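You operate a simulated robot arm through the tools that you are given. There is no shell and no other tool.

The job below is to be done with a simulated robot arm. You get a single attempt, and the scene is never put back.

## Task
The scale shows OVER: clear it, then tare the green banded cup.
Fine: jug onto the grey drip tray, then switch off and on with the pan empty. Set down upright: jug marked water, what you pick out.

The check looks at the end state, three seconds after you hand in, the way a careful person would. Anything else that was tipped, shoved, dropped, spilled or broken makes it a failure.

## Robot
A 6-joint arm with a two-finger parallel gripper, fixed in place. Base frame: the origin is on the floor under the middle of its stand, x ahead of it, y to its left, z up. Units: cm, degrees, N and s.
With the tool pointing down near the work surface it reaches from about 30 to 66 cm from the base axis. Its first joint turns from -115.0 to 115.0 degrees. Payload 3.43 kg.
Tool frame: the origin (TCP) lies between the finger pads and is the grasp point; the fingertips stand 3.4 cm ahead of it; z points along the fingers, y is the line along which they close. The gripper opens to 12.8 cm. The fingers are 2.4 cm wide and 1.2 cm thick; the gripper's body (4.8 by 13 cm) begins 9.6 cm behind the TCP.
Orientation is told as [roll, pitch, yaw] about the base's x, y, z axes, in that order, counted from this pose: with the fingers straight down and closing along the base's y, the tool's x points along the base's -x, its y along +y and its z along -z.

## Interface
- The arm moves only by the tool apply_moves. Its argument "rows" is a list of rows, each a list of 7 numbers: the opening, from 0 (shut) to 1 (fully open), then the shift along the tool's x, y, z in cm, then the turn, a rotation vector about the tool's x, y, z in degrees. In form: [[claw, x, y, z, ax, ay, az], ...]. A call has 1 to 20 rows; each row shifts and turns the commanded pose from where the row before left it, along the tool's axes as they then stand. Each row takes 0.2 s and may step no farther than 5 cm and 8.6 degrees from the row before; otherwise, or with a gripper value out of range, the whole call is refused. A pose out of reach is approached as far as the arm can. The call stops where the force on the tool passes 40 N (or 10 N more than at its start, if that is more) or the arm is blocked; 0.2 s more then pass. The fingers move at their own pace (about 15.3 cm/s each) and stop on an object; they squeeze with about 41 N. The grip force told is the motor's: it shows also when the fingers shut on nothing. Time passes only in rows, and 0.2 s behind the last, so rows that do not move let the fingers close. It gives the time, the measured TCP pose, the force on the tool (base axes), the opening and the grip force at its end, in the units of the frame above (readings bear some noise), with the torque about the TCP (base axes, N m) and any sound that the robot's microphone picked up.
- Cameras (640 x 400 px; columns grow to the right, rows downward): "scene" is fixed at [40.32, 49.49, 176.89]; the picture's right is [-0.95, 0.30, 0.00], its down [0.27, 0.86, -0.43] and it looks along [-0.13, -0.41, -0.90] (base axes); focal length 214 px, centre (320, 200). "wrist" rides on the gripper at [7.6, -1.1, -16] in the tool frame; the picture's right is [0.15, 0.99, 0.00], its down [-0.88, 0.13, -0.46] and it looks along [-0.45, 0.07, 0.89] (tool axes); focal length 234 px, centre (320, 200). There is no depth. A picture from a camera that has moved, and an enlarged one, comes with that camera's place and axes in the base frame and with its lens. The place of the scene camera against the robot may be out by one fixed shift of up to 1.2 cm in any direction.
- snapshot(camera): a new picture of that camera. No time passes.
- raise_lower(by): slides the trunk up (or, below 0, down) by that many cm; the arm rides with it, the base frame stays. It gives what a move gives, with no picture.
- zoom(camera, box): a new picture of the part [left, top, right, bottom] of that camera's present view, enlarged. No time passes.
- close_job(): hands the job in; it is judged then, once.

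Places have to be worked out from the pictures, the camera data and where the tool is seen. Open the gripper and draw the arm clear of the work before you hand the job in, unless the task says otherwise.

The tools are called as a command line: name --pt "numbers of a row" for each row, then --argument value for the rest, lists and objects as JSON in quotes. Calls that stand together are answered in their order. apply_moves: Moves the arm, as the interface text tells. Its arguments: {"type":"object","properties":{"rows":{"type":"array"}},"required":["rows"]} The other tools are called the same way: raise_lower (by) moves the trunk up or down; snapshot (camera) takes a picture; zoom (camera, box) takes an enlarged picture of a part of a camera's view; close_job () hands the job in.

At the start:

```text
clock: 0.0
tcp_pos: [19.48, 23.82, 147.57]
ee_rot: [0.0, 0.0, 0.0]
force: [0.4, -0.5, -0.4]
wrist_torque: [0.01, 0.01, 0.01]
grip_width: 12.8
grip_force: 0.0
trunk travel left (down, up): [-95.7, 3.3]
```

scene: 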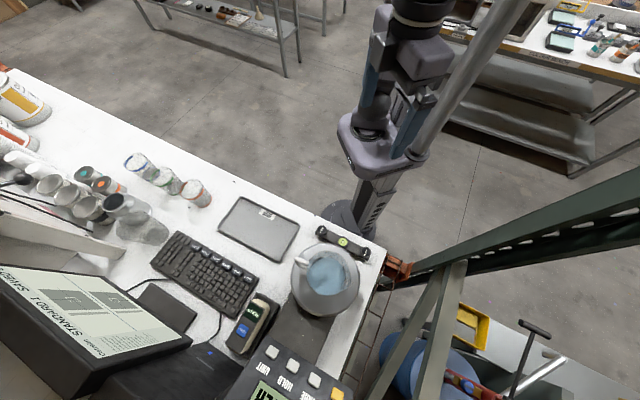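
wrist: 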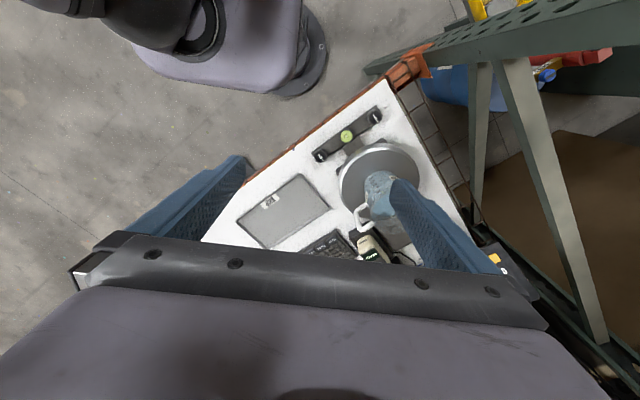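

I start by looking closer at the bench from the scene camera: the pan with the jug, the cups on the left, and the scale's key panel.

zoom --camera "scene" --box '[220, 200, 420, 400]'

zoom --camera "scene" --box '[0, 60, 220, 260]'

zoom --camera "scene" --box '[200, 300, 380, 400]'

zoom --camera "wrist" --box '[200, 80, 500, 280]'

zoom --camera "scene" --box '[0, 240, 260, 400]'

```text
2.00 times, centred on (320, 300) of scene
camera zoom: at [40.32, 49.49, 176.89], right [-0.95, 0.3, 0.0], down [0.27, 0.86, -0.43], along [-0.13, -0.41, -0.9], focal length 429 px, centre (320, 0)
```

zoom: 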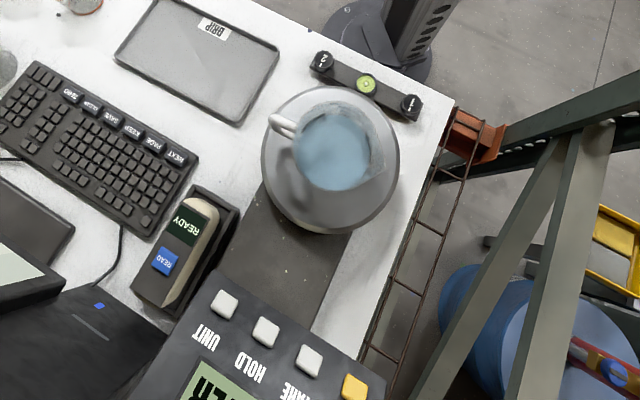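

```text
2.00 times, centred on (110, 160) of scene
camera zoom: at [40.32, 49.49, 176.89], right [-0.95, 0.3, 0.0], down [0.27, 0.86, -0.43], along [-0.13, -0.41, -0.9], focal length 429 px, centre (740, 280)
```

zoom: 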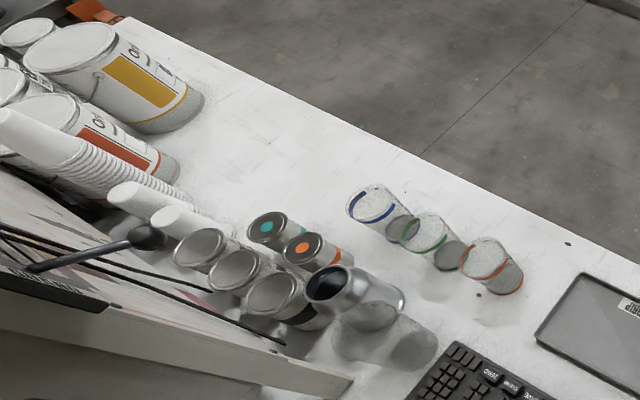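

```text
3.56 times, centred on (290, 350) of scene
camera zoom: at [40.32, 49.49, 176.89], right [-0.95, 0.3, 0.0], down [0.27, 0.86, -0.43], along [-0.13, -0.41, -0.9], focal length 763 px, centre (427, -333)
```

zoom: 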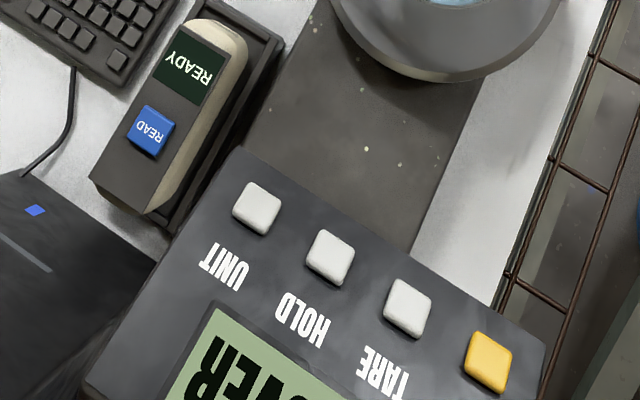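

```text
2.00 times, centred on (350, 180) of wrist
camera zoom: at [11.87, 22.76, 163.55], right [-0.15, 0.99, 0.0], down [0.88, 0.13, 0.46], along [0.45, 0.07, -0.89], focal length 468 px, centre (260, 240)
```

zoom: 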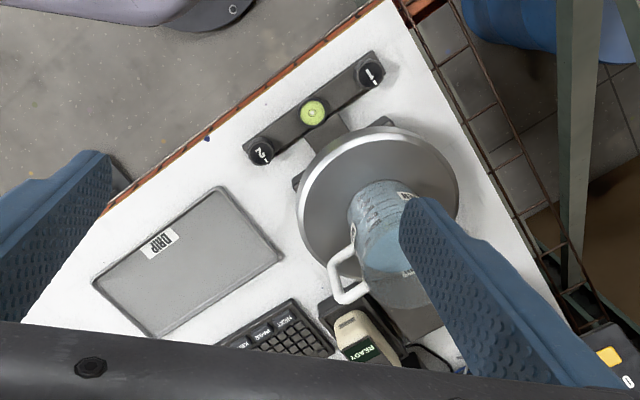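

```text
2.46 times, centred on (130, 320) of scene
camera zoom: at [40.32, 49.49, 176.89], right [-0.95, 0.3, 0.0], down [0.27, 0.86, -0.43], along [-0.13, -0.41, -0.9], focal length 528 px, centre (788, -95)
```

zoom: 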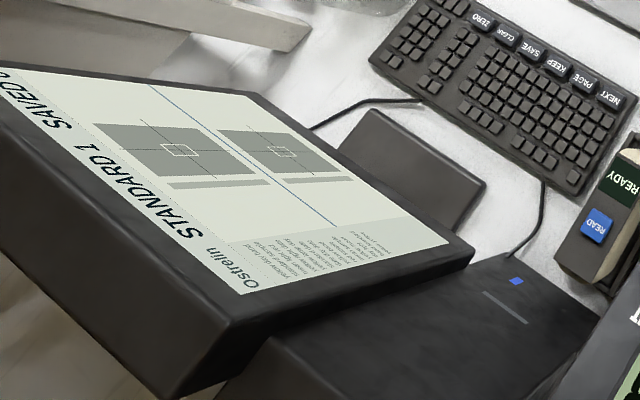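

The green dot of the level triangulates to about (25, 32, 95), so the bench is near z 91–92; the tray is near (56, 16). I look closer at the cups, the key panel and the jug.

zoom --camera "scene" --box '[100, 140, 230, 220]'

zoom --camera "scene" --box '[60, 150, 190, 250]'

zoom --camera "scene" --box '[270, 210, 400, 330]'

zoom --camera "scene" --box '[230, 340, 370, 400]'

zoom --camera "wrist" --box '[320, 120, 460, 270]'

zoom --camera "wrist" --box '[440, 220, 540, 300]'

```text
4.92 times, centred on (165, 180) of scene
camera zoom: at [40.32, 49.49, 176.89], right [-0.95, 0.3, 0.0], down [0.27, 0.86, -0.43], along [-0.13, -0.41, -0.9], focal length 1056 px, centre (1083, 298)
```

zoom: 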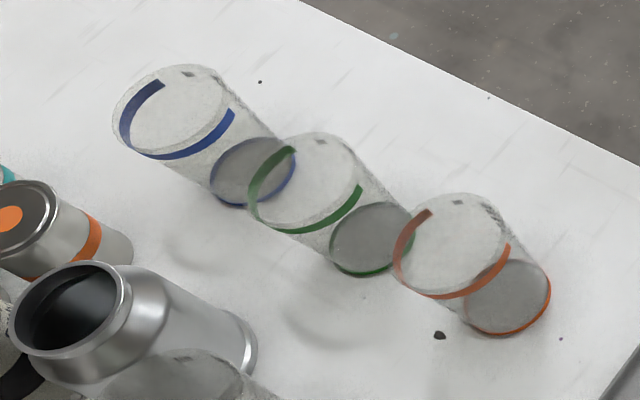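

```text
4.00 times, centred on (125, 200) of scene
camera zoom: at [40.32, 49.49, 176.89], right [-0.95, 0.3, 0.0], down [0.27, 0.86, -0.43], along [-0.13, -0.41, -0.9], focal length 858 px, centre (1100, 200)
```

zoom: 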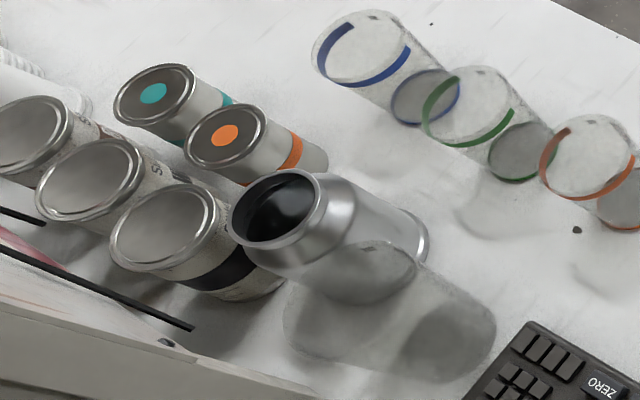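

```text
3.33 times, centred on (335, 270) of scene
camera zoom: at [40.32, 49.49, 176.89], right [-0.95, 0.3, 0.0], down [0.27, 0.86, -0.43], along [-0.13, -0.41, -0.9], focal length 715 px, centre (270, -33)
```

zoom: 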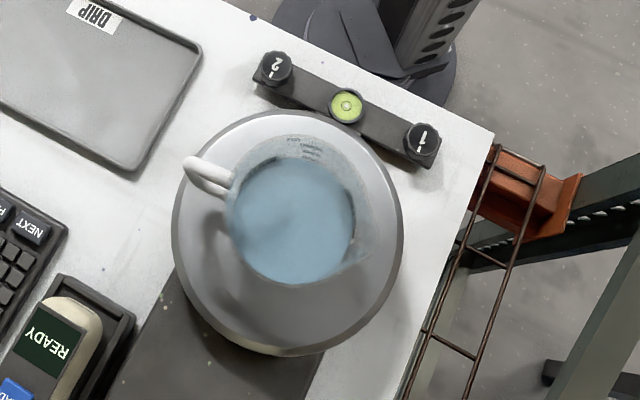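

```text
4.57 times, centred on (300, 370) of scene
camera zoom: at [40.32, 49.49, 176.89], right [-0.95, 0.3, 0.0], down [0.27, 0.86, -0.43], along [-0.13, -0.41, -0.9], focal length 980 px, centre (411, -577)
```

zoom: 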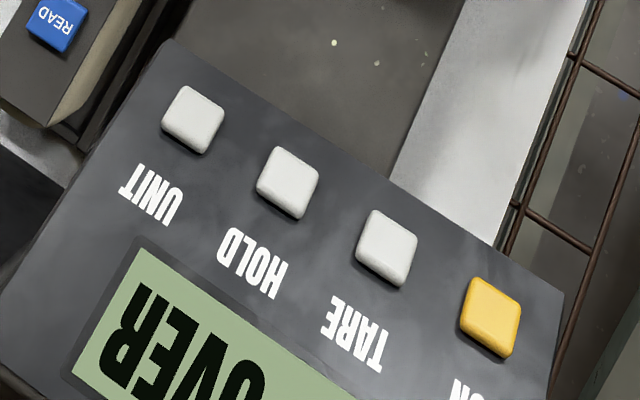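

```text
2.67 times, centred on (390, 195) of wrist
camera zoom: at [11.87, 22.76, 163.55], right [-0.15, 0.99, 0.0], down [0.88, 0.13, 0.46], along [0.45, 0.07, -0.89], focal length 624 px, centre (133, 213)
```

zoom: 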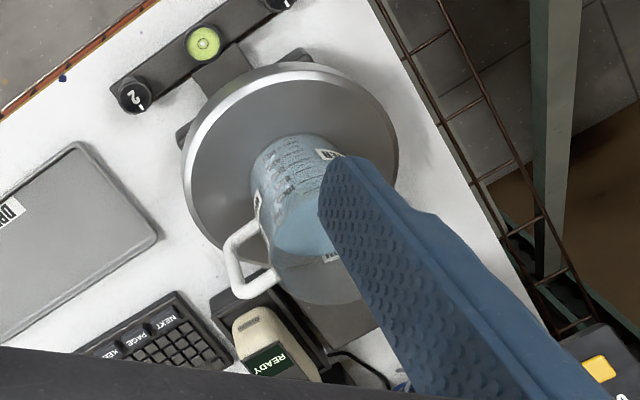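

```text
5.00 times, centred on (490, 260) of wrist
camera zoom: at [11.87, 22.76, 163.55], right [-0.15, 0.99, 0.0], down [0.88, 0.13, 0.46], along [0.45, 0.07, -0.89], focal length 1171 px, centre (-530, -100)
```

zoom: 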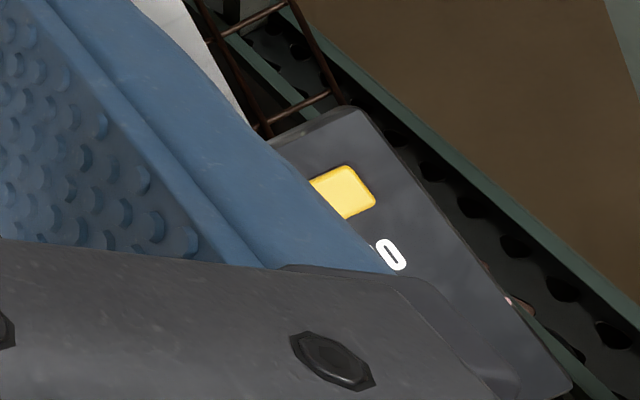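

The jug stands near (36.5, 43.4) on the pan (pan top about z 103.5), its handle pointing about (0.78, −0.62). I move high above the jug (well clear of it) and yaw the gripper so the fingers straddle it across the handle, to get a good look.

apply_moves --pt "1 -2.83 3.0 0 0 0 0" --pt "1 -2.83 3.0 0 0 0 0" --pt "1 -2.83 3.0 0 0 0 0" --pt "1 -2.83 3.0 0 0 0 0" --pt "1 -2.83 3.0 0 0 0 0" --pt "1 -2.83 3.0 0 0 0 0" --pt "1 0 0 0 0 0 7.6" --pt "1 0 0 0 0 0 7.6" --pt "1 0 0 0 0 0 7.6" --pt "1 0 0 0 0 0 7.6" --pt "1 0 0 0 0 0 7.6"

snapshot --camera "wrist"

snapshot --camera "scene"

```text
clock: 2.4
tcp_pos: [33.57, 37.57, 140.4]
ee_rot: [0.1, -0.1, -38.2]
force: [0.3, 0.2, 0.1]
wrist_torque: [-0.02, 0.01, 0.01]
grip_width: 12.8
grip_force: 0.0
out of reach, approached as far as the arm can: row 2, 3, 4, 5, 6
trunk travel left (down, up): [-95.7, 3.3]
```

```text
taken
camera wrist: at [26.81, 41.57, 156.28], right [0.5, 0.87, 0.0], down [0.77, -0.44, 0.46], along [0.4, -0.22, -0.89], focal length 234 px, centre (320, 200)
```

wrist: 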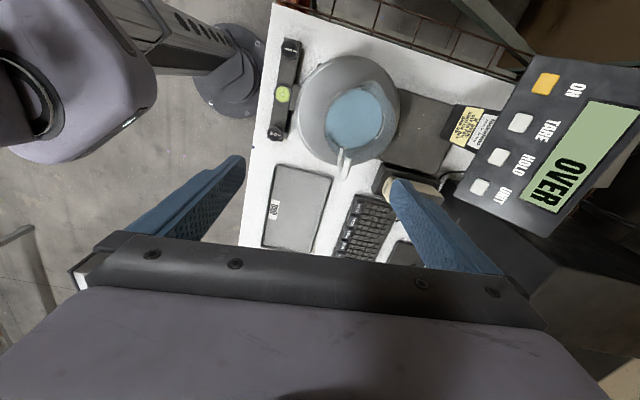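

```text
taken
```

scene: 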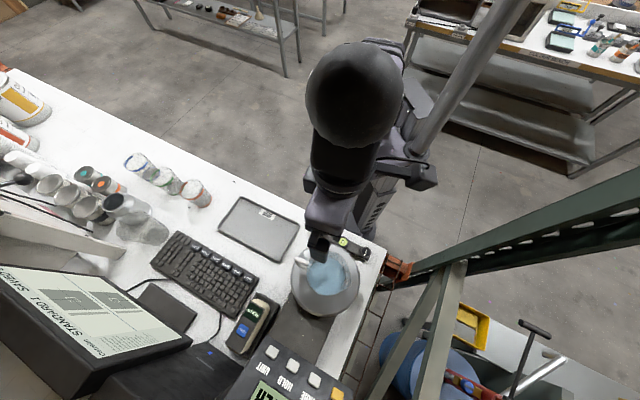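

The wrist view now shows the panel ("ON" yellow key, TARE, HOLD, UNIT; display OVER) and a yellow note by the scale column. I zoom into the notes, the jug and the panel.

zoom --camera "wrist" --box '[435, 95, 505, 165]'

zoom --camera "wrist" --box '[260, 30, 420, 180]'

zoom --camera "wrist" --box '[440, 50, 640, 250]'

```text
5.71 times, centred on (470, 130) of wrist
camera zoom: at [26.81, 41.57, 156.28], right [0.5, 0.87, 0.0], down [0.77, -0.44, 0.46], along [0.4, -0.22, -0.89], focal length 1338 px, centre (-537, 600)
```

zoom: 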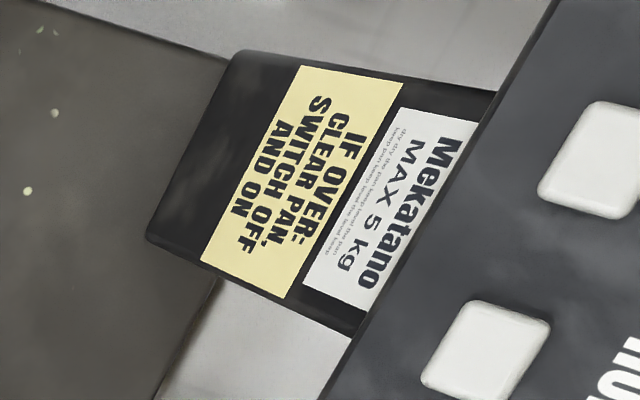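

```text
2.67 times, centred on (340, 105) of wrist
camera zoom: at [26.81, 41.57, 156.28], right [0.5, 0.87, 0.0], down [0.77, -0.44, 0.46], along [0.4, -0.22, -0.89], focal length 624 px, centre (267, 453)
```

zoom: 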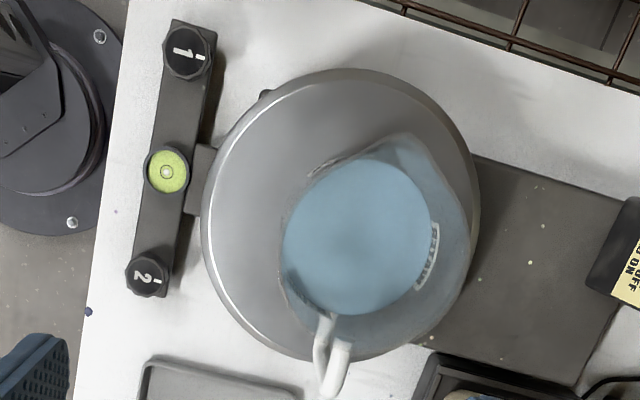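

```text
2.00 times, centred on (540, 150) of wrist
camera zoom: at [26.81, 41.57, 156.28], right [0.5, 0.87, 0.0], down [0.77, -0.44, 0.46], along [0.4, -0.22, -0.89], focal length 468 px, centre (-120, 300)
```

zoom: 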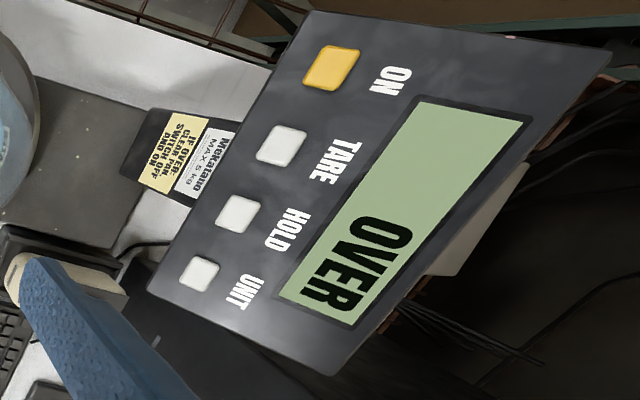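

The note says: if OVER, clear the pan and switch off and on. The last reach was limited at this height, so I lower the tool 7 cm (tips still about 10 cm above the jug) to see which reference the commanded pose keeps.

apply_moves --pt "1 0 0 4 0 0 0" --pt "1 0 0 4 0 0 0" --pt "1 0 0 4 0 0 0"

snapshot --camera "wrist"

```text
clock: 3.2
tcp_pos: [33.61, 37.63, 128.34]
ee_rot: [0.1, -0.1, -38.1]
force: [-0.6, -0.4, -0.1]
wrist_torque: [0.01, 0.04, -0.01]
grip_width: 12.78
grip_force: 0.1
trunk travel left (down, up): [-95.7, 3.3]
```

```text
taken
camera wrist: at [26.93, 41.56, 144.21], right [0.49, 0.87, 0.0], down [0.77, -0.44, 0.46], along [0.4, -0.22, -0.89], focal length 234 px, centre (320, 200)
```

wrist: 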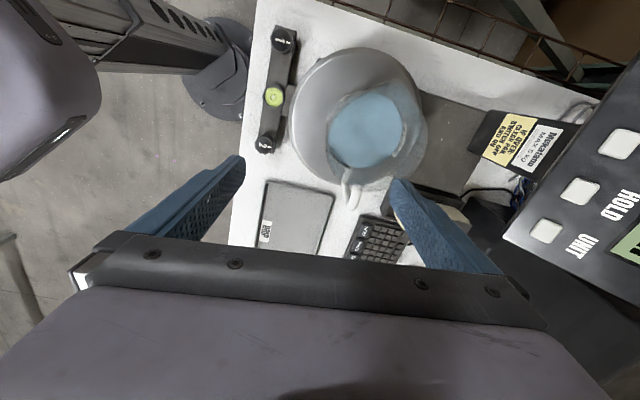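

Commands follow the measured pose. Now a closer look at the jug from here.

zoom --camera "wrist" --box '[280, 40, 440, 220]'

zoom --camera "scene" --box '[280, 225, 370, 325]'

```text
2.22 times, centred on (360, 130) of wrist
camera zoom: at [26.93, 41.56, 144.21], right [0.49, 0.87, 0.0], down [0.77, -0.44, 0.46], along [0.4, -0.22, -0.89], focal length 520 px, centre (231, 356)
```

zoom: 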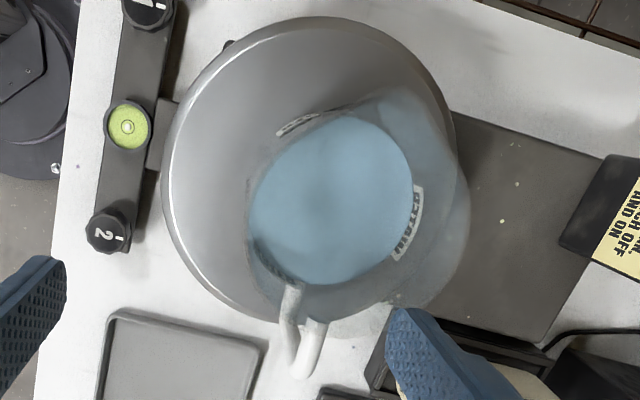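

```text
4.00 times, centred on (325, 275) of scene
camera zoom: at [40.32, 49.49, 176.89], right [-0.95, 0.3, 0.0], down [0.27, 0.86, -0.43], along [-0.13, -0.41, -0.9], focal length 858 px, centre (300, -100)
```

zoom: 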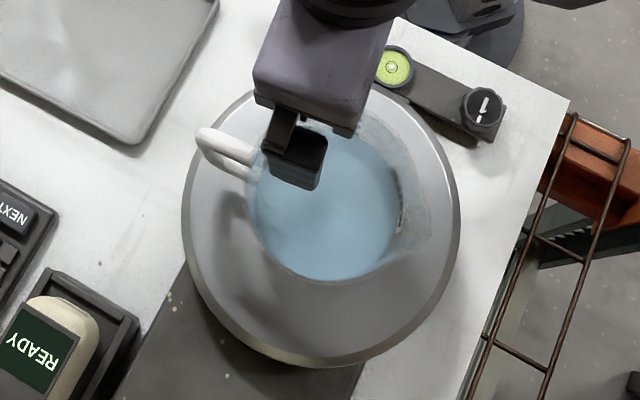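

The jug's handle points at about −42°, its outer diameter is roughly 11.5 cm, water surface near z 109. I turn to yaw −42° and move directly above the jug axis (about (36, 44)), staying at z 128.

apply_moves --pt "1 0 0 0 0 0 4" --pt "1 1.25 3.18 0 0 0 0" --pt "1 1.25 3.18 0 0 0 0" --pt "1 0 0 0 0 0 0"

snapshot --camera "wrist"

zoom --camera "wrist" --box '[220, 40, 420, 220]'

snapshot --camera "scene"

```text
clock: 4.2
tcp_pos: [35.81, 44.04, 128.44]
ee_rot: [0.0, 0.0, -42.0]
force: [-0.4, 0.1, 0.3]
wrist_torque: [0.05, -0.02, 0.01]
grip_width: 12.78
grip_force: 0.0
trunk travel left (down, up): [-95.7, 3.3]
```

```text
taken
camera wrist: at [29.43, 48.41, 144.32], right [0.55, 0.83, 0.0], down [0.74, -0.49, 0.46], along [0.38, -0.25, -0.89], focal length 234 px, centre (320, 200)
```

wrist: 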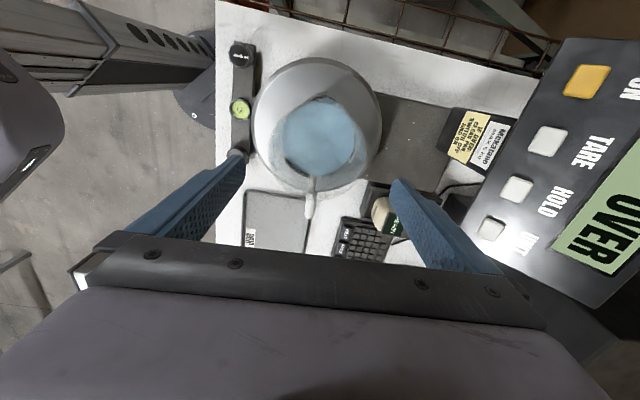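

```text
2.22 times, centred on (320, 130) of wrist
camera zoom: at [29.43, 48.41, 144.32], right [0.55, 0.83, 0.0], down [0.74, -0.49, 0.46], along [0.38, -0.25, -0.89], focal length 520 px, centre (320, 356)
```

zoom: 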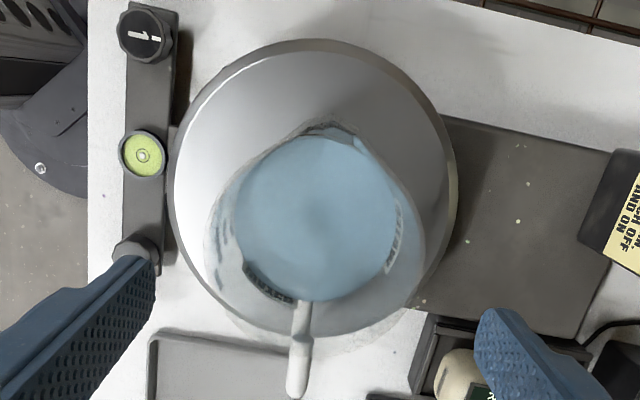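

```text
taken
```

scene: 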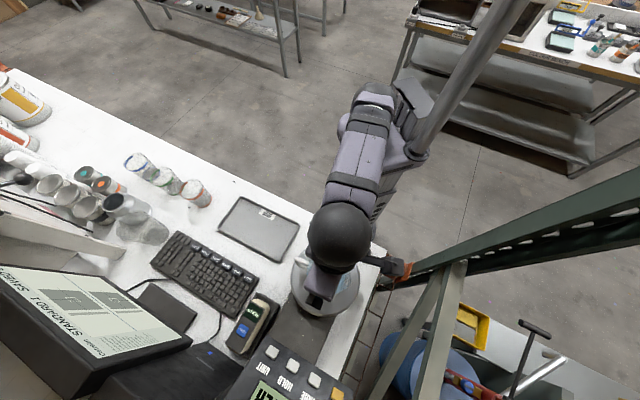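

The handle lies right along the tool's −x axis, so the yaw is right. I measure the rim's left/right edges for the lateral centring.

zoom --camera "wrist" --box '[255, 80, 385, 225]'

zoom --camera "scene" --box '[280, 240, 370, 325]'

```text
2.76 times, centred on (320, 152) of wrist
camera zoom: at [29.43, 48.41, 144.32], right [0.55, 0.83, 0.0], down [0.74, -0.49, 0.46], along [0.38, -0.25, -0.89], focal length 646 px, centre (320, 331)
```

zoom: 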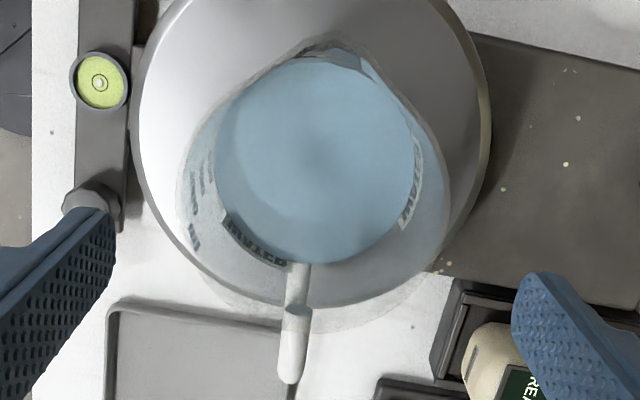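

```text
4.71 times, centred on (325, 282) of scene
camera zoom: at [40.32, 49.49, 176.89], right [-0.95, 0.3, 0.0], down [0.27, 0.86, -0.43], along [-0.13, -0.41, -0.9], focal length 1009 px, centre (296, -188)
```

zoom: 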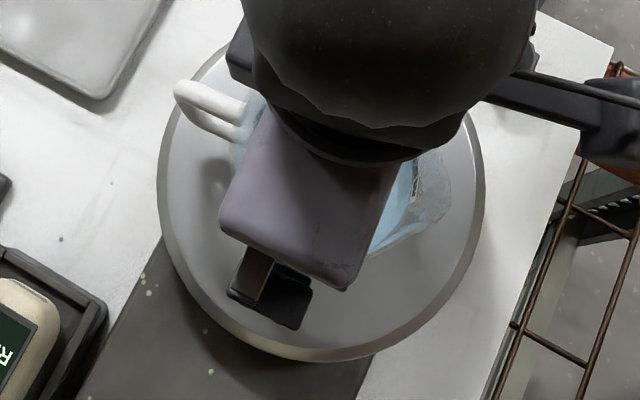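

Rim spans about 175–450 px in that zoom: the jug's centre is about 0.25 cm toward −y of the tool and its diameter is about 11.5 cm. I shift −0.2 cm in y and go down 5.5 cm, stopping with tips about 1–1.5 cm above the rim, to check the clearance.

apply_moves --pt "1 -0.2 -0.2 2.5 0 0 0" --pt "1 0 0 2.0 0 0 0" --pt "1 0 0 1.0 0 0 0"

snapshot --camera "wrist"

zoom --camera "wrist" --box '[220, 80, 420, 230]'

```text
clock: 5.0
tcp_pos: [35.88, 43.77, 123.03]
ee_rot: [-0.1, 0.0, -42.0]
force: [-0.5, 0.0, -0.9]
wrist_torque: [-0.01, -0.03, -0.04]
grip_width: 12.8
grip_force: 0.0
trunk travel left (down, up): [-95.7, 3.3]
```

```text
taken
camera wrist: at [29.53, 48.16, 138.8], right [0.55, 0.83, 0.0], down [0.74, -0.49, 0.46], along [0.38, -0.25, -0.89], focal length 234 px, centre (320, 200)
```

wrist: 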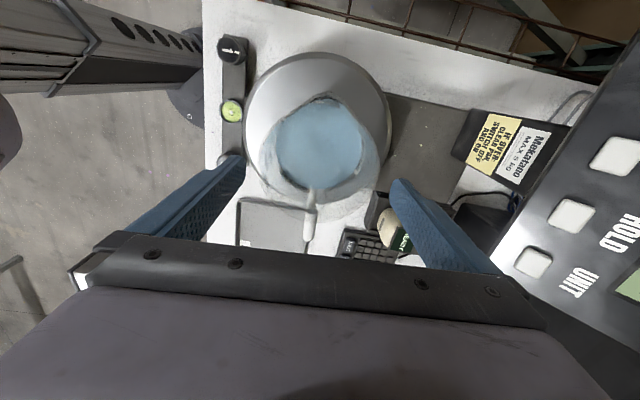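

```text
2.67 times, centred on (320, 155) of wrist
camera zoom: at [29.53, 48.16, 138.8], right [0.55, 0.83, 0.0], down [0.74, -0.49, 0.46], along [0.38, -0.25, -0.89], focal length 624 px, centre (320, 320)
```

zoom: 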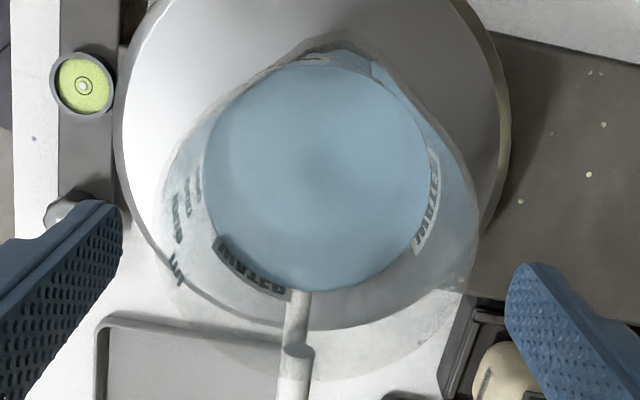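

Two views give rim diameter 11.7 cm at z 117.5, now centred within about 0.1 cm; clearance about 0.5 cm each side. I go down in small steps, checking force.

apply_moves --pt "1 0 0 0.8 0 0 0" --pt "1 0 0 0.7 0 0 0" --pt "1 0 0 0 0 0 0"

zoom --camera "wrist" --box '[220, 90, 420, 240]'

```text
clock: 5.8
tcp_pos: [35.9, 43.77, 121.49]
ee_rot: [0.0, -0.1, -42.0]
force: [-0.2, 0.8, 1.3]
wrist_torque: [0.01, -0.03, 0.01]
grip_width: 12.81
grip_force: 0.1
trunk travel left (down, up): [-95.7, 3.3]
```

```text
2.67 times, centred on (320, 165) of wrist
camera zoom: at [29.53, 48.21, 137.34], right [0.55, 0.83, 0.0], down [0.74, -0.49, 0.46], along [0.38, -0.25, -0.89], focal length 624 px, centre (320, 293)
```

zoom: 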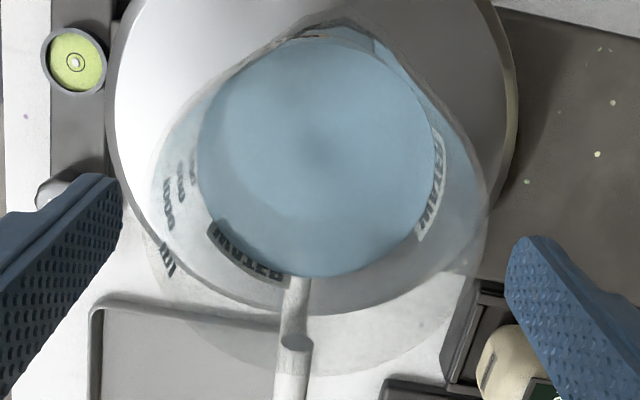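

Rim edges appear symmetric between the fingers. I continue down slowly past the rim.

apply_moves --pt "1 0 0 0.4 0 0 0" --pt "1 0 0 0.4 0 0 0" --pt "1 0 0 0.4 0 0 0"

zoom --camera "wrist" --box '[220, 90, 420, 240]'

```text
clock: 6.6
tcp_pos: [35.95, 43.89, 120.21]
ee_rot: [-0.1, 0.0, -42.0]
force: [-0.9, -0.9, -0.3]
wrist_torque: [0.0, 0.02, -0.01]
grip_width: 12.81
grip_force: 0.0
trunk travel left (down, up): [-95.7, 3.3]
```

```text
2.67 times, centred on (320, 165) of wrist
camera zoom: at [29.57, 48.24, 136.13], right [0.55, 0.83, 0.0], down [0.74, -0.49, 0.46], along [0.38, -0.25, -0.89], focal length 624 px, centre (320, 293)
```

zoom: 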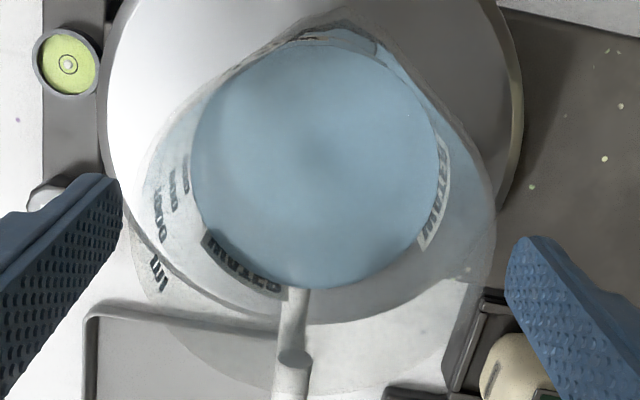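

No contact at rim level. I continue in small steps to about TCP z 115, watching force.

apply_moves --pt "1 0 0 0.4 0 0 0" --pt "1 0 0 0.4 0 0 0" --pt "1 0 0 0.4 0 0 0"

apply_moves --pt "1 0 0 0.6 0 0 0" --pt "1 0 0 0.6 0 0 0" --pt "1 0 0 0.6 0 0 0" --pt "1 0 0 0.6 0 0 0" --pt "1 0 0 0.6 0 0 0"

snapshot --camera "wrist"

snapshot --camera "scene"

```text
clock: 7.4
tcp_pos: [35.94, 43.77, 119.04]
ee_rot: [-0.1, 0.0, -42.1]
force: [0.8, 0.0, -0.2]
wrist_torque: [0.02, 0.0, -0.04]
grip_width: 12.8
grip_force: 0.0
trunk travel left (down, up): [-95.7, 3.3]
```

```text
clock: 8.6
tcp_pos: [35.94, 43.71, 115.99]
ee_rot: [0.0, 0.0, -42.1]
force: [0.6, 0.3, 0.4]
wrist_torque: [0.02, -0.03, 0.01]
grip_width: 12.78
grip_force: 0.1
trunk travel left (down, up): [-95.7, 3.3]
```

```text
taken
camera wrist: at [29.62, 48.11, 131.91], right [0.55, 0.83, 0.0], down [0.74, -0.49, 0.46], along [0.38, -0.25, -0.89], focal length 234 px, centre (320, 200)
```

wrist: 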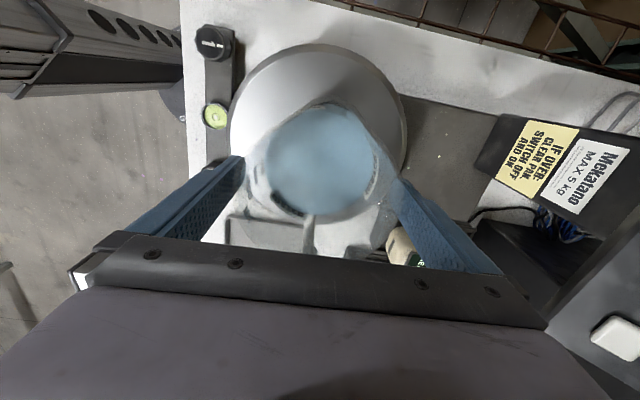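

```text
taken
```

scene: 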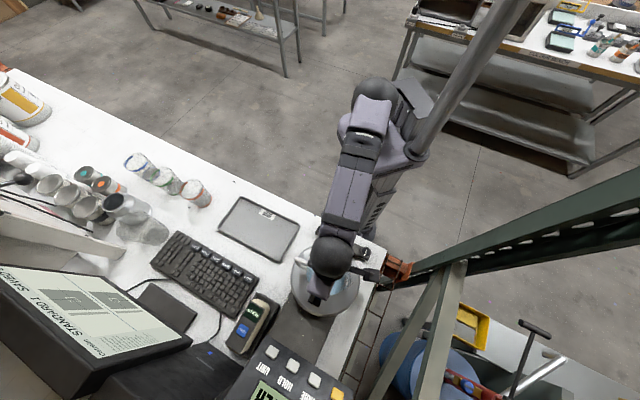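

Fingers straddle the jug without contact. I go down to about z 111.4 (body stays about 3 cm above the rim).

apply_moves --pt "1 0 0 0.6 0 0 0" --pt "1 0 0 0.6 0 0 0" --pt "1 0 0 0.6 0 0 0" --pt "1 0 0 0.6 0 0 0" --pt "1 0 0 0.6 0 0 0" --pt "1 0 0 0.6 0 0 0" --pt "1 0 0 0.6 0 0 0" --pt "1 0 0 0.4 0 0 0"

snapshot --camera "wrist"

```text
clock: 10.4
tcp_pos: [36.01, 43.82, 111.47]
ee_rot: [-0.1, 0.0, -42.1]
force: [0.5, -0.7, -0.6]
wrist_torque: [-0.02, 0.0, -0.01]
grip_width: 12.81
grip_force: 0.0
trunk travel left (down, up): [-95.7, 3.3]
```

```text
taken
camera wrist: at [29.53, 48.18, 127.33], right [0.55, 0.83, 0.0], down [0.74, -0.49, 0.46], along [0.38, -0.25, -0.89], focal length 234 px, centre (320, 200)
```

wrist: 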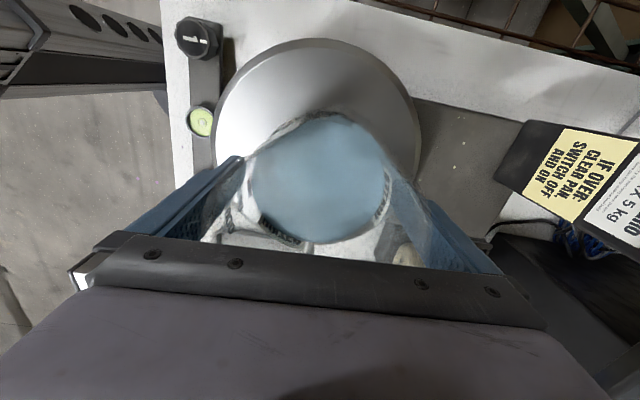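

Centred with no contact; I close the fingers gradually so they meet the jug evenly, then squeeze.

apply_moves --pt "0.96 0 0 0 0 0 0" --pt "0.93 0 0 0 0 0 0" --pt "0.9 0 0 0 0 0 0" --pt "0.87 0 0 0 0 0 0" --pt "0.84 0 0 0 0 0 0" --pt "0.8 0 0 0 0 0 0"

```text
clock: 11.8
tcp_pos: [35.96, 43.81, 111.39]
ee_rot: [0.0, 0.0, -42.0]
force: [-1.3, -0.8, 0.1]
wrist_torque: [0.05, -0.04, -0.03]
grip_width: 11.55
grip_force: 41.0
trunk travel left (down, up): [-95.7, 3.3]
```

Gripped at 11.55 cm with 41 N. I lift slowly by 1.5 cm and read the weight.

apply_moves --pt "0.5 0 0 0 0 0 0" --pt "0.5 0 0 -0.3 0 0 0" --pt "0.5 0 0 -0.4 0 0 0" --pt "0.5 0 0 -0.4 0 0 0" --pt "0.5 0 0 -0.4 0 0 0" --pt "0.5 0 0 0 0 0 0"

snapshot --camera "wrist"

snapshot --camera "scene"

```text
clock: 13.2
tcp_pos: [35.97, 43.82, 112.95]
ee_rot: [-0.1, 0.0, -42.0]
force: [-0.1, 0.6, -6.5]
wrist_torque: [0.04, 0.08, 0.03]
grip_width: 11.55
grip_force: 41.3
trunk travel left (down, up): [-95.7, 3.3]
```

```text
taken
camera wrist: at [29.6, 48.21, 128.79], right [0.55, 0.83, 0.0], down [0.74, -0.49, 0.46], along [0.38, -0.25, -0.89], focal length 234 px, centre (320, 200)
```

wrist: 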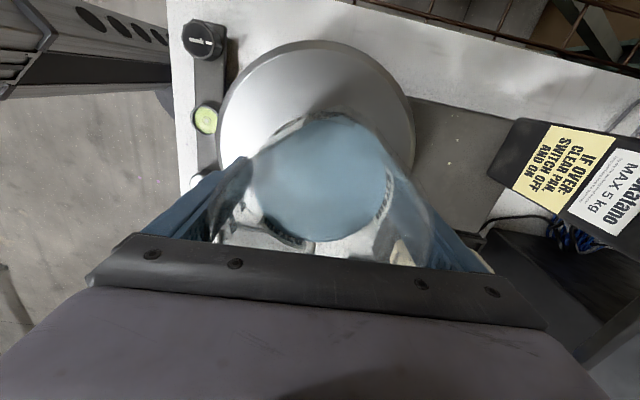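

```text
taken
```

scene: 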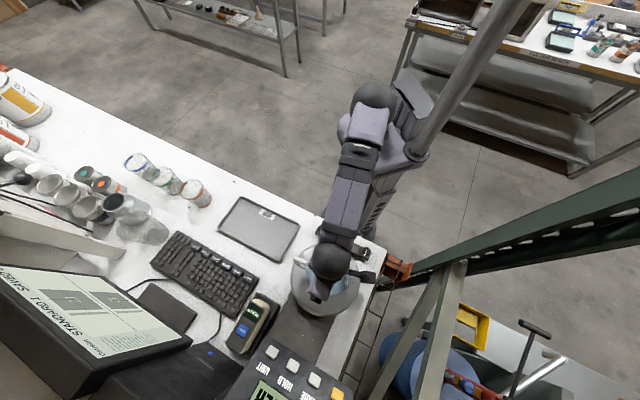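

The jug is off the pan (about 6.5 N), held level. I lift it further, gently, to TCP z about 120.

apply_moves --pt "0.5 0 0 -0.4 0 0 0" --pt "0.5 0 0 -0.8 0 0 0" --pt "0.5 0 0 -1.0 0 0 0" --pt "0.5 0 0 -1.2 0 0 0" --pt "0.5 0 0 -1.2 0 0 0" --pt "0.5 0 0 -1.0 0 0 0" --pt "0.5 0 0 -0.8 0 0 0" --pt "0.5 0 0 -0.4 0 0 0" --pt "0.5 0 0 0 0 0 0"

snapshot --camera "scene"

snapshot --camera "wrist"

```text
clock: 15.2
tcp_pos: [36.01, 43.91, 119.63]
ee_rot: [0.0, -0.1, -42.0]
force: [-0.4, -0.4, -6.9]
wrist_torque: [0.03, 0.03, 0.02]
grip_width: 11.54
grip_force: 41.0
trunk travel left (down, up): [-95.7, 3.3]
```

```text
taken
```

scene: 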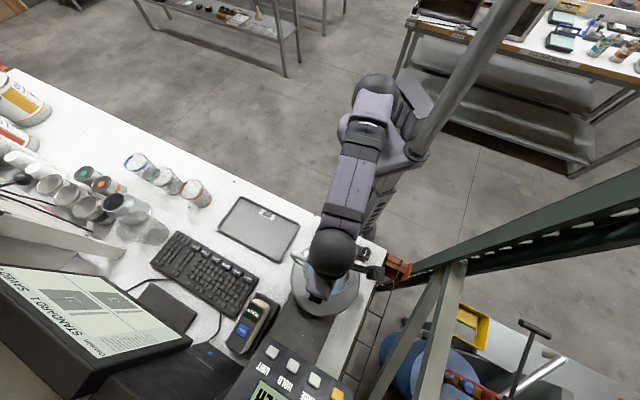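

```text
taken
camera wrist: at [29.63, 48.22, 135.52], right [0.55, 0.83, 0.0], down [0.74, -0.49, 0.46], along [0.38, -0.25, -0.89], focal length 234 px, centre (320, 200)
```

wrist: 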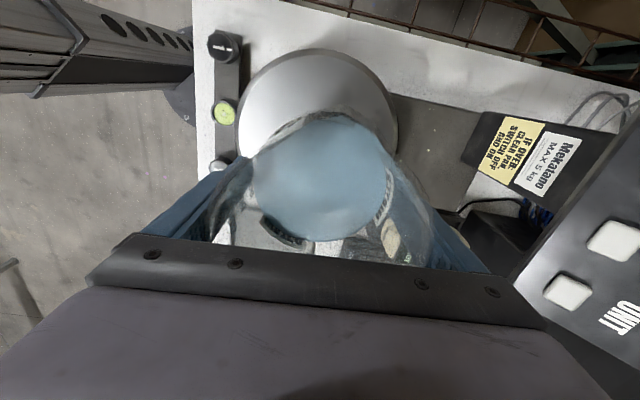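

The jug hangs steady and clear. I carry it smoothly at this height to above the tray centre, about (56, 16).

apply_moves --pt "0.5 -0.59 -0.13 0 0 0 0" --pt "0.5 -1.17 -0.26 0 0 0 0" --pt "0.5 -1.76 -0.39 0 0 0 0" --pt "0.5 -2.15 -0.47 0 0 0 0" --pt "0.5 -2.34 -0.51 0 0 0 0" --pt "0.5 -2.34 -0.51 0 0 0 0" --pt "0.5 -2.34 -0.51 0 0 0 0" --pt "0.5 -2.34 -0.51 0 0 0 0" --pt "0.5 -2.34 -0.51 0 0 0 0" --pt "0.5 -2.34 -0.51 0 0 0 0" --pt "0.5 -2.34 -0.51 0 0 0 0" --pt "0.5 -2.34 -0.51 0 0 0 0" --pt "0.5 -2.15 -0.47 0 0 0 0" --pt "0.5 -1.95 -0.43 0 0 0 0" --pt "0.5 -1.76 -0.39 0 0 0 0" --pt "0.5 -1.37 -0.3 0 0 0 0" --pt "0.5 -0.98 -0.21 0 0 0 0" --pt "0.5 -0.78 -0.17 0 0 0 0" --pt "0.5 0 0 0 0 0 0" --pt "0.5 0 0 0 0 0 0"

snapshot --camera "wrist"

snapshot --camera "scene"

```text
clock: 19.4
tcp_pos: [56.0, 15.88, 119.85]
ee_rot: [0.0, 0.0, -41.9]
force: [0.2, -0.3, -6.6]
wrist_torque: [0.05, 0.02, -0.01]
grip_width: 11.54
grip_force: 40.8
trunk travel left (down, up): [-95.7, 3.3]
```

```text
taken
camera wrist: at [49.51, 20.3, 135.65], right [0.55, 0.83, 0.0], down [0.74, -0.49, 0.46], along [0.38, -0.25, -0.89], focal length 234 px, centre (320, 200)
```

wrist: 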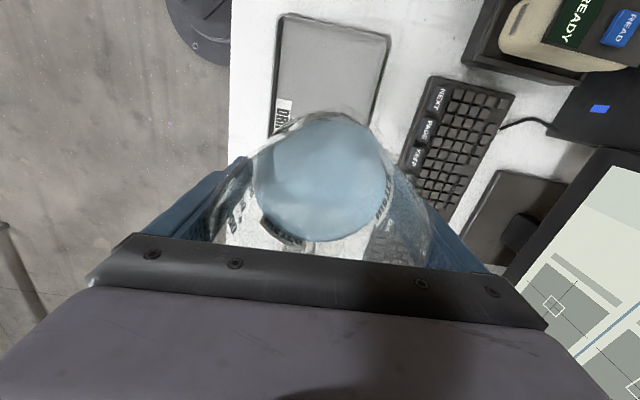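

```text
taken
```

scene: 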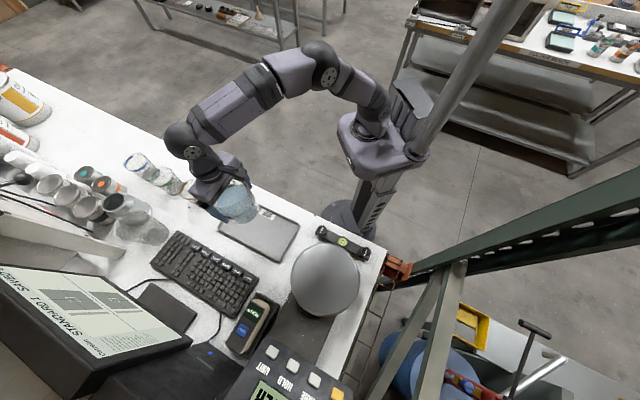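

Tray corners project where I predicted, so the tray centre (56, 16) is right under the jug. I lower it 17 cm first, smoothly.

apply_moves --pt "0.5 0 0 0.5 0 0 0" --pt "0.5 0 0 1.0 0 0 0" --pt "0.5 0 0 1.5 0 0 0" --pt "0.5 0 0 2 0 0 0" --pt "0.5 0 0 2 0 0 0" --pt "0.5 0 0 2 0 0 0" --pt "0.5 0 0 2 0 0 0" --pt "0.5 0 0 1.8 0 0 0" --pt "0.5 0 0 1.5 0 0 0" --pt "0.5 0 0 1.2 0 0 0" --pt "0.5 0 0 0.9 0 0 0" --pt "0.5 0 0 0.6 0 0 0" --pt "0.5 0 0 0 0 0 0"

snapshot --camera "wrist"

zoom --camera "scene" --box '[160, 130, 320, 290]'

```text
clock: 22.2
tcp_pos: [55.85, 16.0, 102.72]
ee_rot: [0.1, 0.0, -41.9]
force: [0.0, -0.5, -6.6]
wrist_torque: [-0.02, 0.02, -0.01]
grip_width: 11.52
grip_force: 40.7
trunk travel left (down, up): [-95.7, 3.3]
```

```text
taken
camera wrist: at [49.43, 20.42, 118.61], right [0.55, 0.83, 0.0], down [0.74, -0.49, 0.46], along [0.38, -0.25, -0.89], focal length 234 px, centre (320, 200)
```

wrist: 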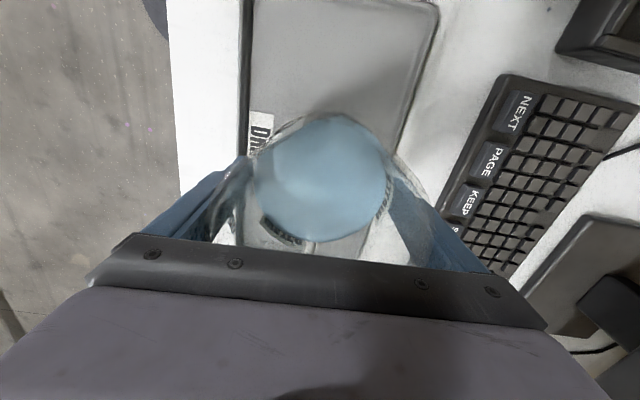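

```text
2.50 times, centred on (240, 210) of scene
camera zoom: at [40.32, 49.49, 176.89], right [-0.95, 0.3, 0.0], down [0.27, 0.86, -0.43], along [-0.13, -0.41, -0.9], focal length 536 px, centre (520, 175)
```

zoom: 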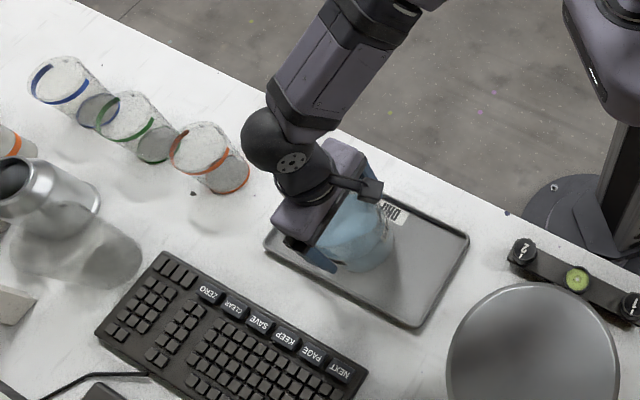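

The jug is centred between the tray's edges. I keep lowering in small steps and watch for the weight to come off.

apply_moves --pt "0.5 0 0 0.5 0 0 0" --pt "0.5 0 0 0.5 0 0 0" --pt "0.5 0 0 0.5 0 0 0" --pt "0.5 0 0 0 0 0 0"

apply_moves --pt "0.5 0 0 0.3 0 0 0" --pt "0.5 0 0 0.3 0 0 0" --pt "0.5 0 0 0 0 0 0"

```text
clock: 23.2
tcp_pos: [55.71, 16.13, 101.33]
ee_rot: [0.0, -0.1, -42.0]
force: [0.6, -0.1, -7.9]
wrist_torque: [0.04, 0.02, -0.01]
grip_width: 11.56
grip_force: 41.7
trunk travel left (down, up): [-95.7, 3.3]
```

```text
clock: 24.0
tcp_pos: [55.83, 16.07, 100.86]
ee_rot: [0.2, -0.2, -42.0]
force: [0.1, -0.3, 11.0]
wrist_torque: [-0.5, 0.73, 0.02]
grip_width: 11.54
grip_force: 41.0
trunk travel left (down, up): [-95.7, 3.3]
```

Contact: +11 N with a torque that puts the contact point about 5 cm from the axis, toward the robot side. I check pictures before letting anything go.

snapshot --camera "wrist"

zoom --camera "scene" --box '[200, 170, 310, 280]'

zoom --camera "wrist" --box '[210, 0, 450, 240]'

```text
taken
camera wrist: at [49.37, 20.42, 116.77], right [0.55, 0.83, 0.0], down [0.74, -0.49, 0.46], along [0.38, -0.25, -0.89], focal length 234 px, centre (320, 200)
```

wrist: 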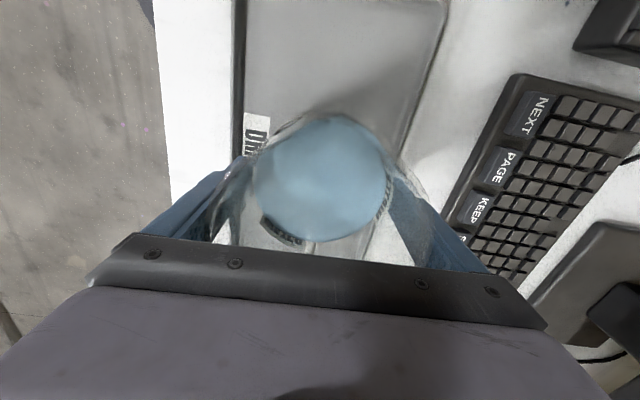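

```text
3.64 times, centred on (255, 225) of scene
camera zoom: at [40.32, 49.49, 176.89], right [-0.95, 0.3, 0.0], down [0.27, 0.86, -0.43], along [-0.13, -0.41, -0.9], focal length 780 px, centre (556, 109)
```

zoom: 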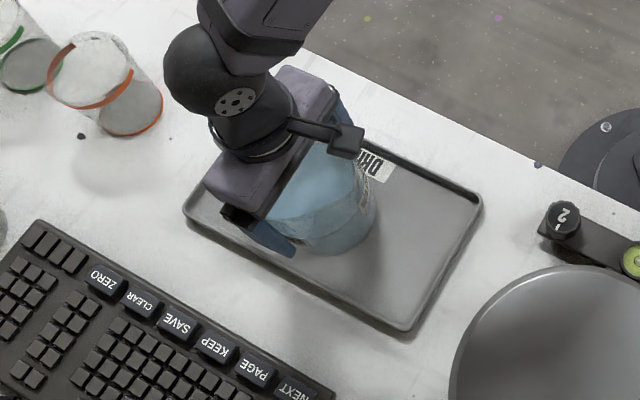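

```text
1.67 times, centred on (330, 120) of wrist
camera zoom: at [49.37, 20.42, 116.77], right [0.55, 0.83, 0.0], down [0.74, -0.49, 0.46], along [0.38, -0.25, -0.89], focal length 390 px, centre (303, 333)
```

zoom: 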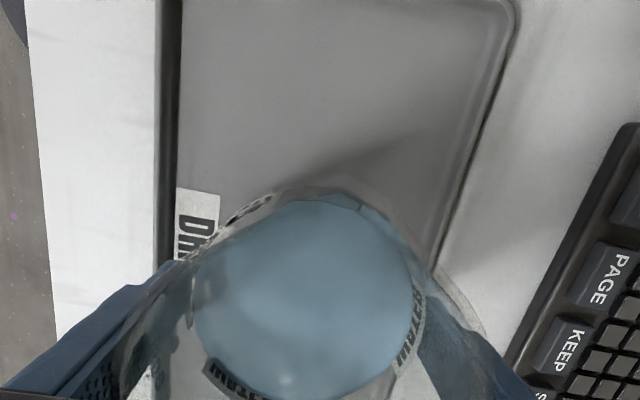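

The jug is at the tray's middle and nothing else is touched, so the base is just very slightly tilted relative to the tray (front edge first). I ease the tool by about 0.7° to level it and watch the torque.

apply_moves --pt "0.5 0 0 -0.1 0 0 0" --pt "0.5 0 0 0 0.35 0.08 0" --pt "0.5 0 0 0 0.35 0.08 0" --pt "0.5 0 0 0 0 0 0"

```text
clock: 25.0
tcp_pos: [55.86, 16.16, 100.93]
ee_rot: [-0.5, 0.1, -41.9]
force: [2.5, 3.7, 11.6]
wrist_torque: [0.86, -0.88, 0.12]
grip_width: 11.52
grip_force: 41.0
trunk travel left (down, up): [-95.7, 3.3]
```

The contact flipped to the far edge, so half of that turn levels it. I turn back by 0.35° and raise a hair.

apply_moves --pt "0.5 0 0 -0.05 -0.35 -0.08 0" --pt "0.5 0 0 0 0 0 0" --pt "0.5 0 0 0 0 0 0"

```text
clock: 25.8
tcp_pos: [55.86, 16.12, 100.95]
ee_rot: [-0.2, 0.0, -42.1]
force: [2.2, 4.3, 8.9]
wrist_torque: [0.76, -0.9, 0.22]
grip_width: 11.55
grip_force: 41.5
trunk travel left (down, up): [-95.7, 3.3]
```

Some residual side load remains. I raise 0.1 cm to relieve it and read again.

apply_moves --pt "0.5 0 0 -0.1 0 0 0" --pt "0.5 0 0 0 0 0 0" --pt "0.5 0 0 0 0 0 0"

```text
clock: 26.6
tcp_pos: [55.87, 16.05, 100.84]
ee_rot: [-0.4, 0.1, -42.0]
force: [2.5, 2.3, 4.3]
wrist_torque: [0.46, -0.65, 0.07]
grip_width: 11.55
grip_force: 40.9
trunk travel left (down, up): [-95.7, 3.3]
```

apply_moves --pt "0.5 0 0 -0.05 -0.25 -0.05 0" --pt "0.5 0 0 0 0 0 0" --pt "0.5 0 0 0 0 0 0"

```text
clock: 27.4
tcp_pos: [55.83, 16.01, 100.96]
ee_rot: [-0.1, 0.1, -42.0]
force: [0.3, -0.4, -0.9]
wrist_torque: [0.01, -0.22, 0.03]
grip_width: 11.54
grip_force: 41.0
trunk travel left (down, up): [-95.7, 3.3]
```

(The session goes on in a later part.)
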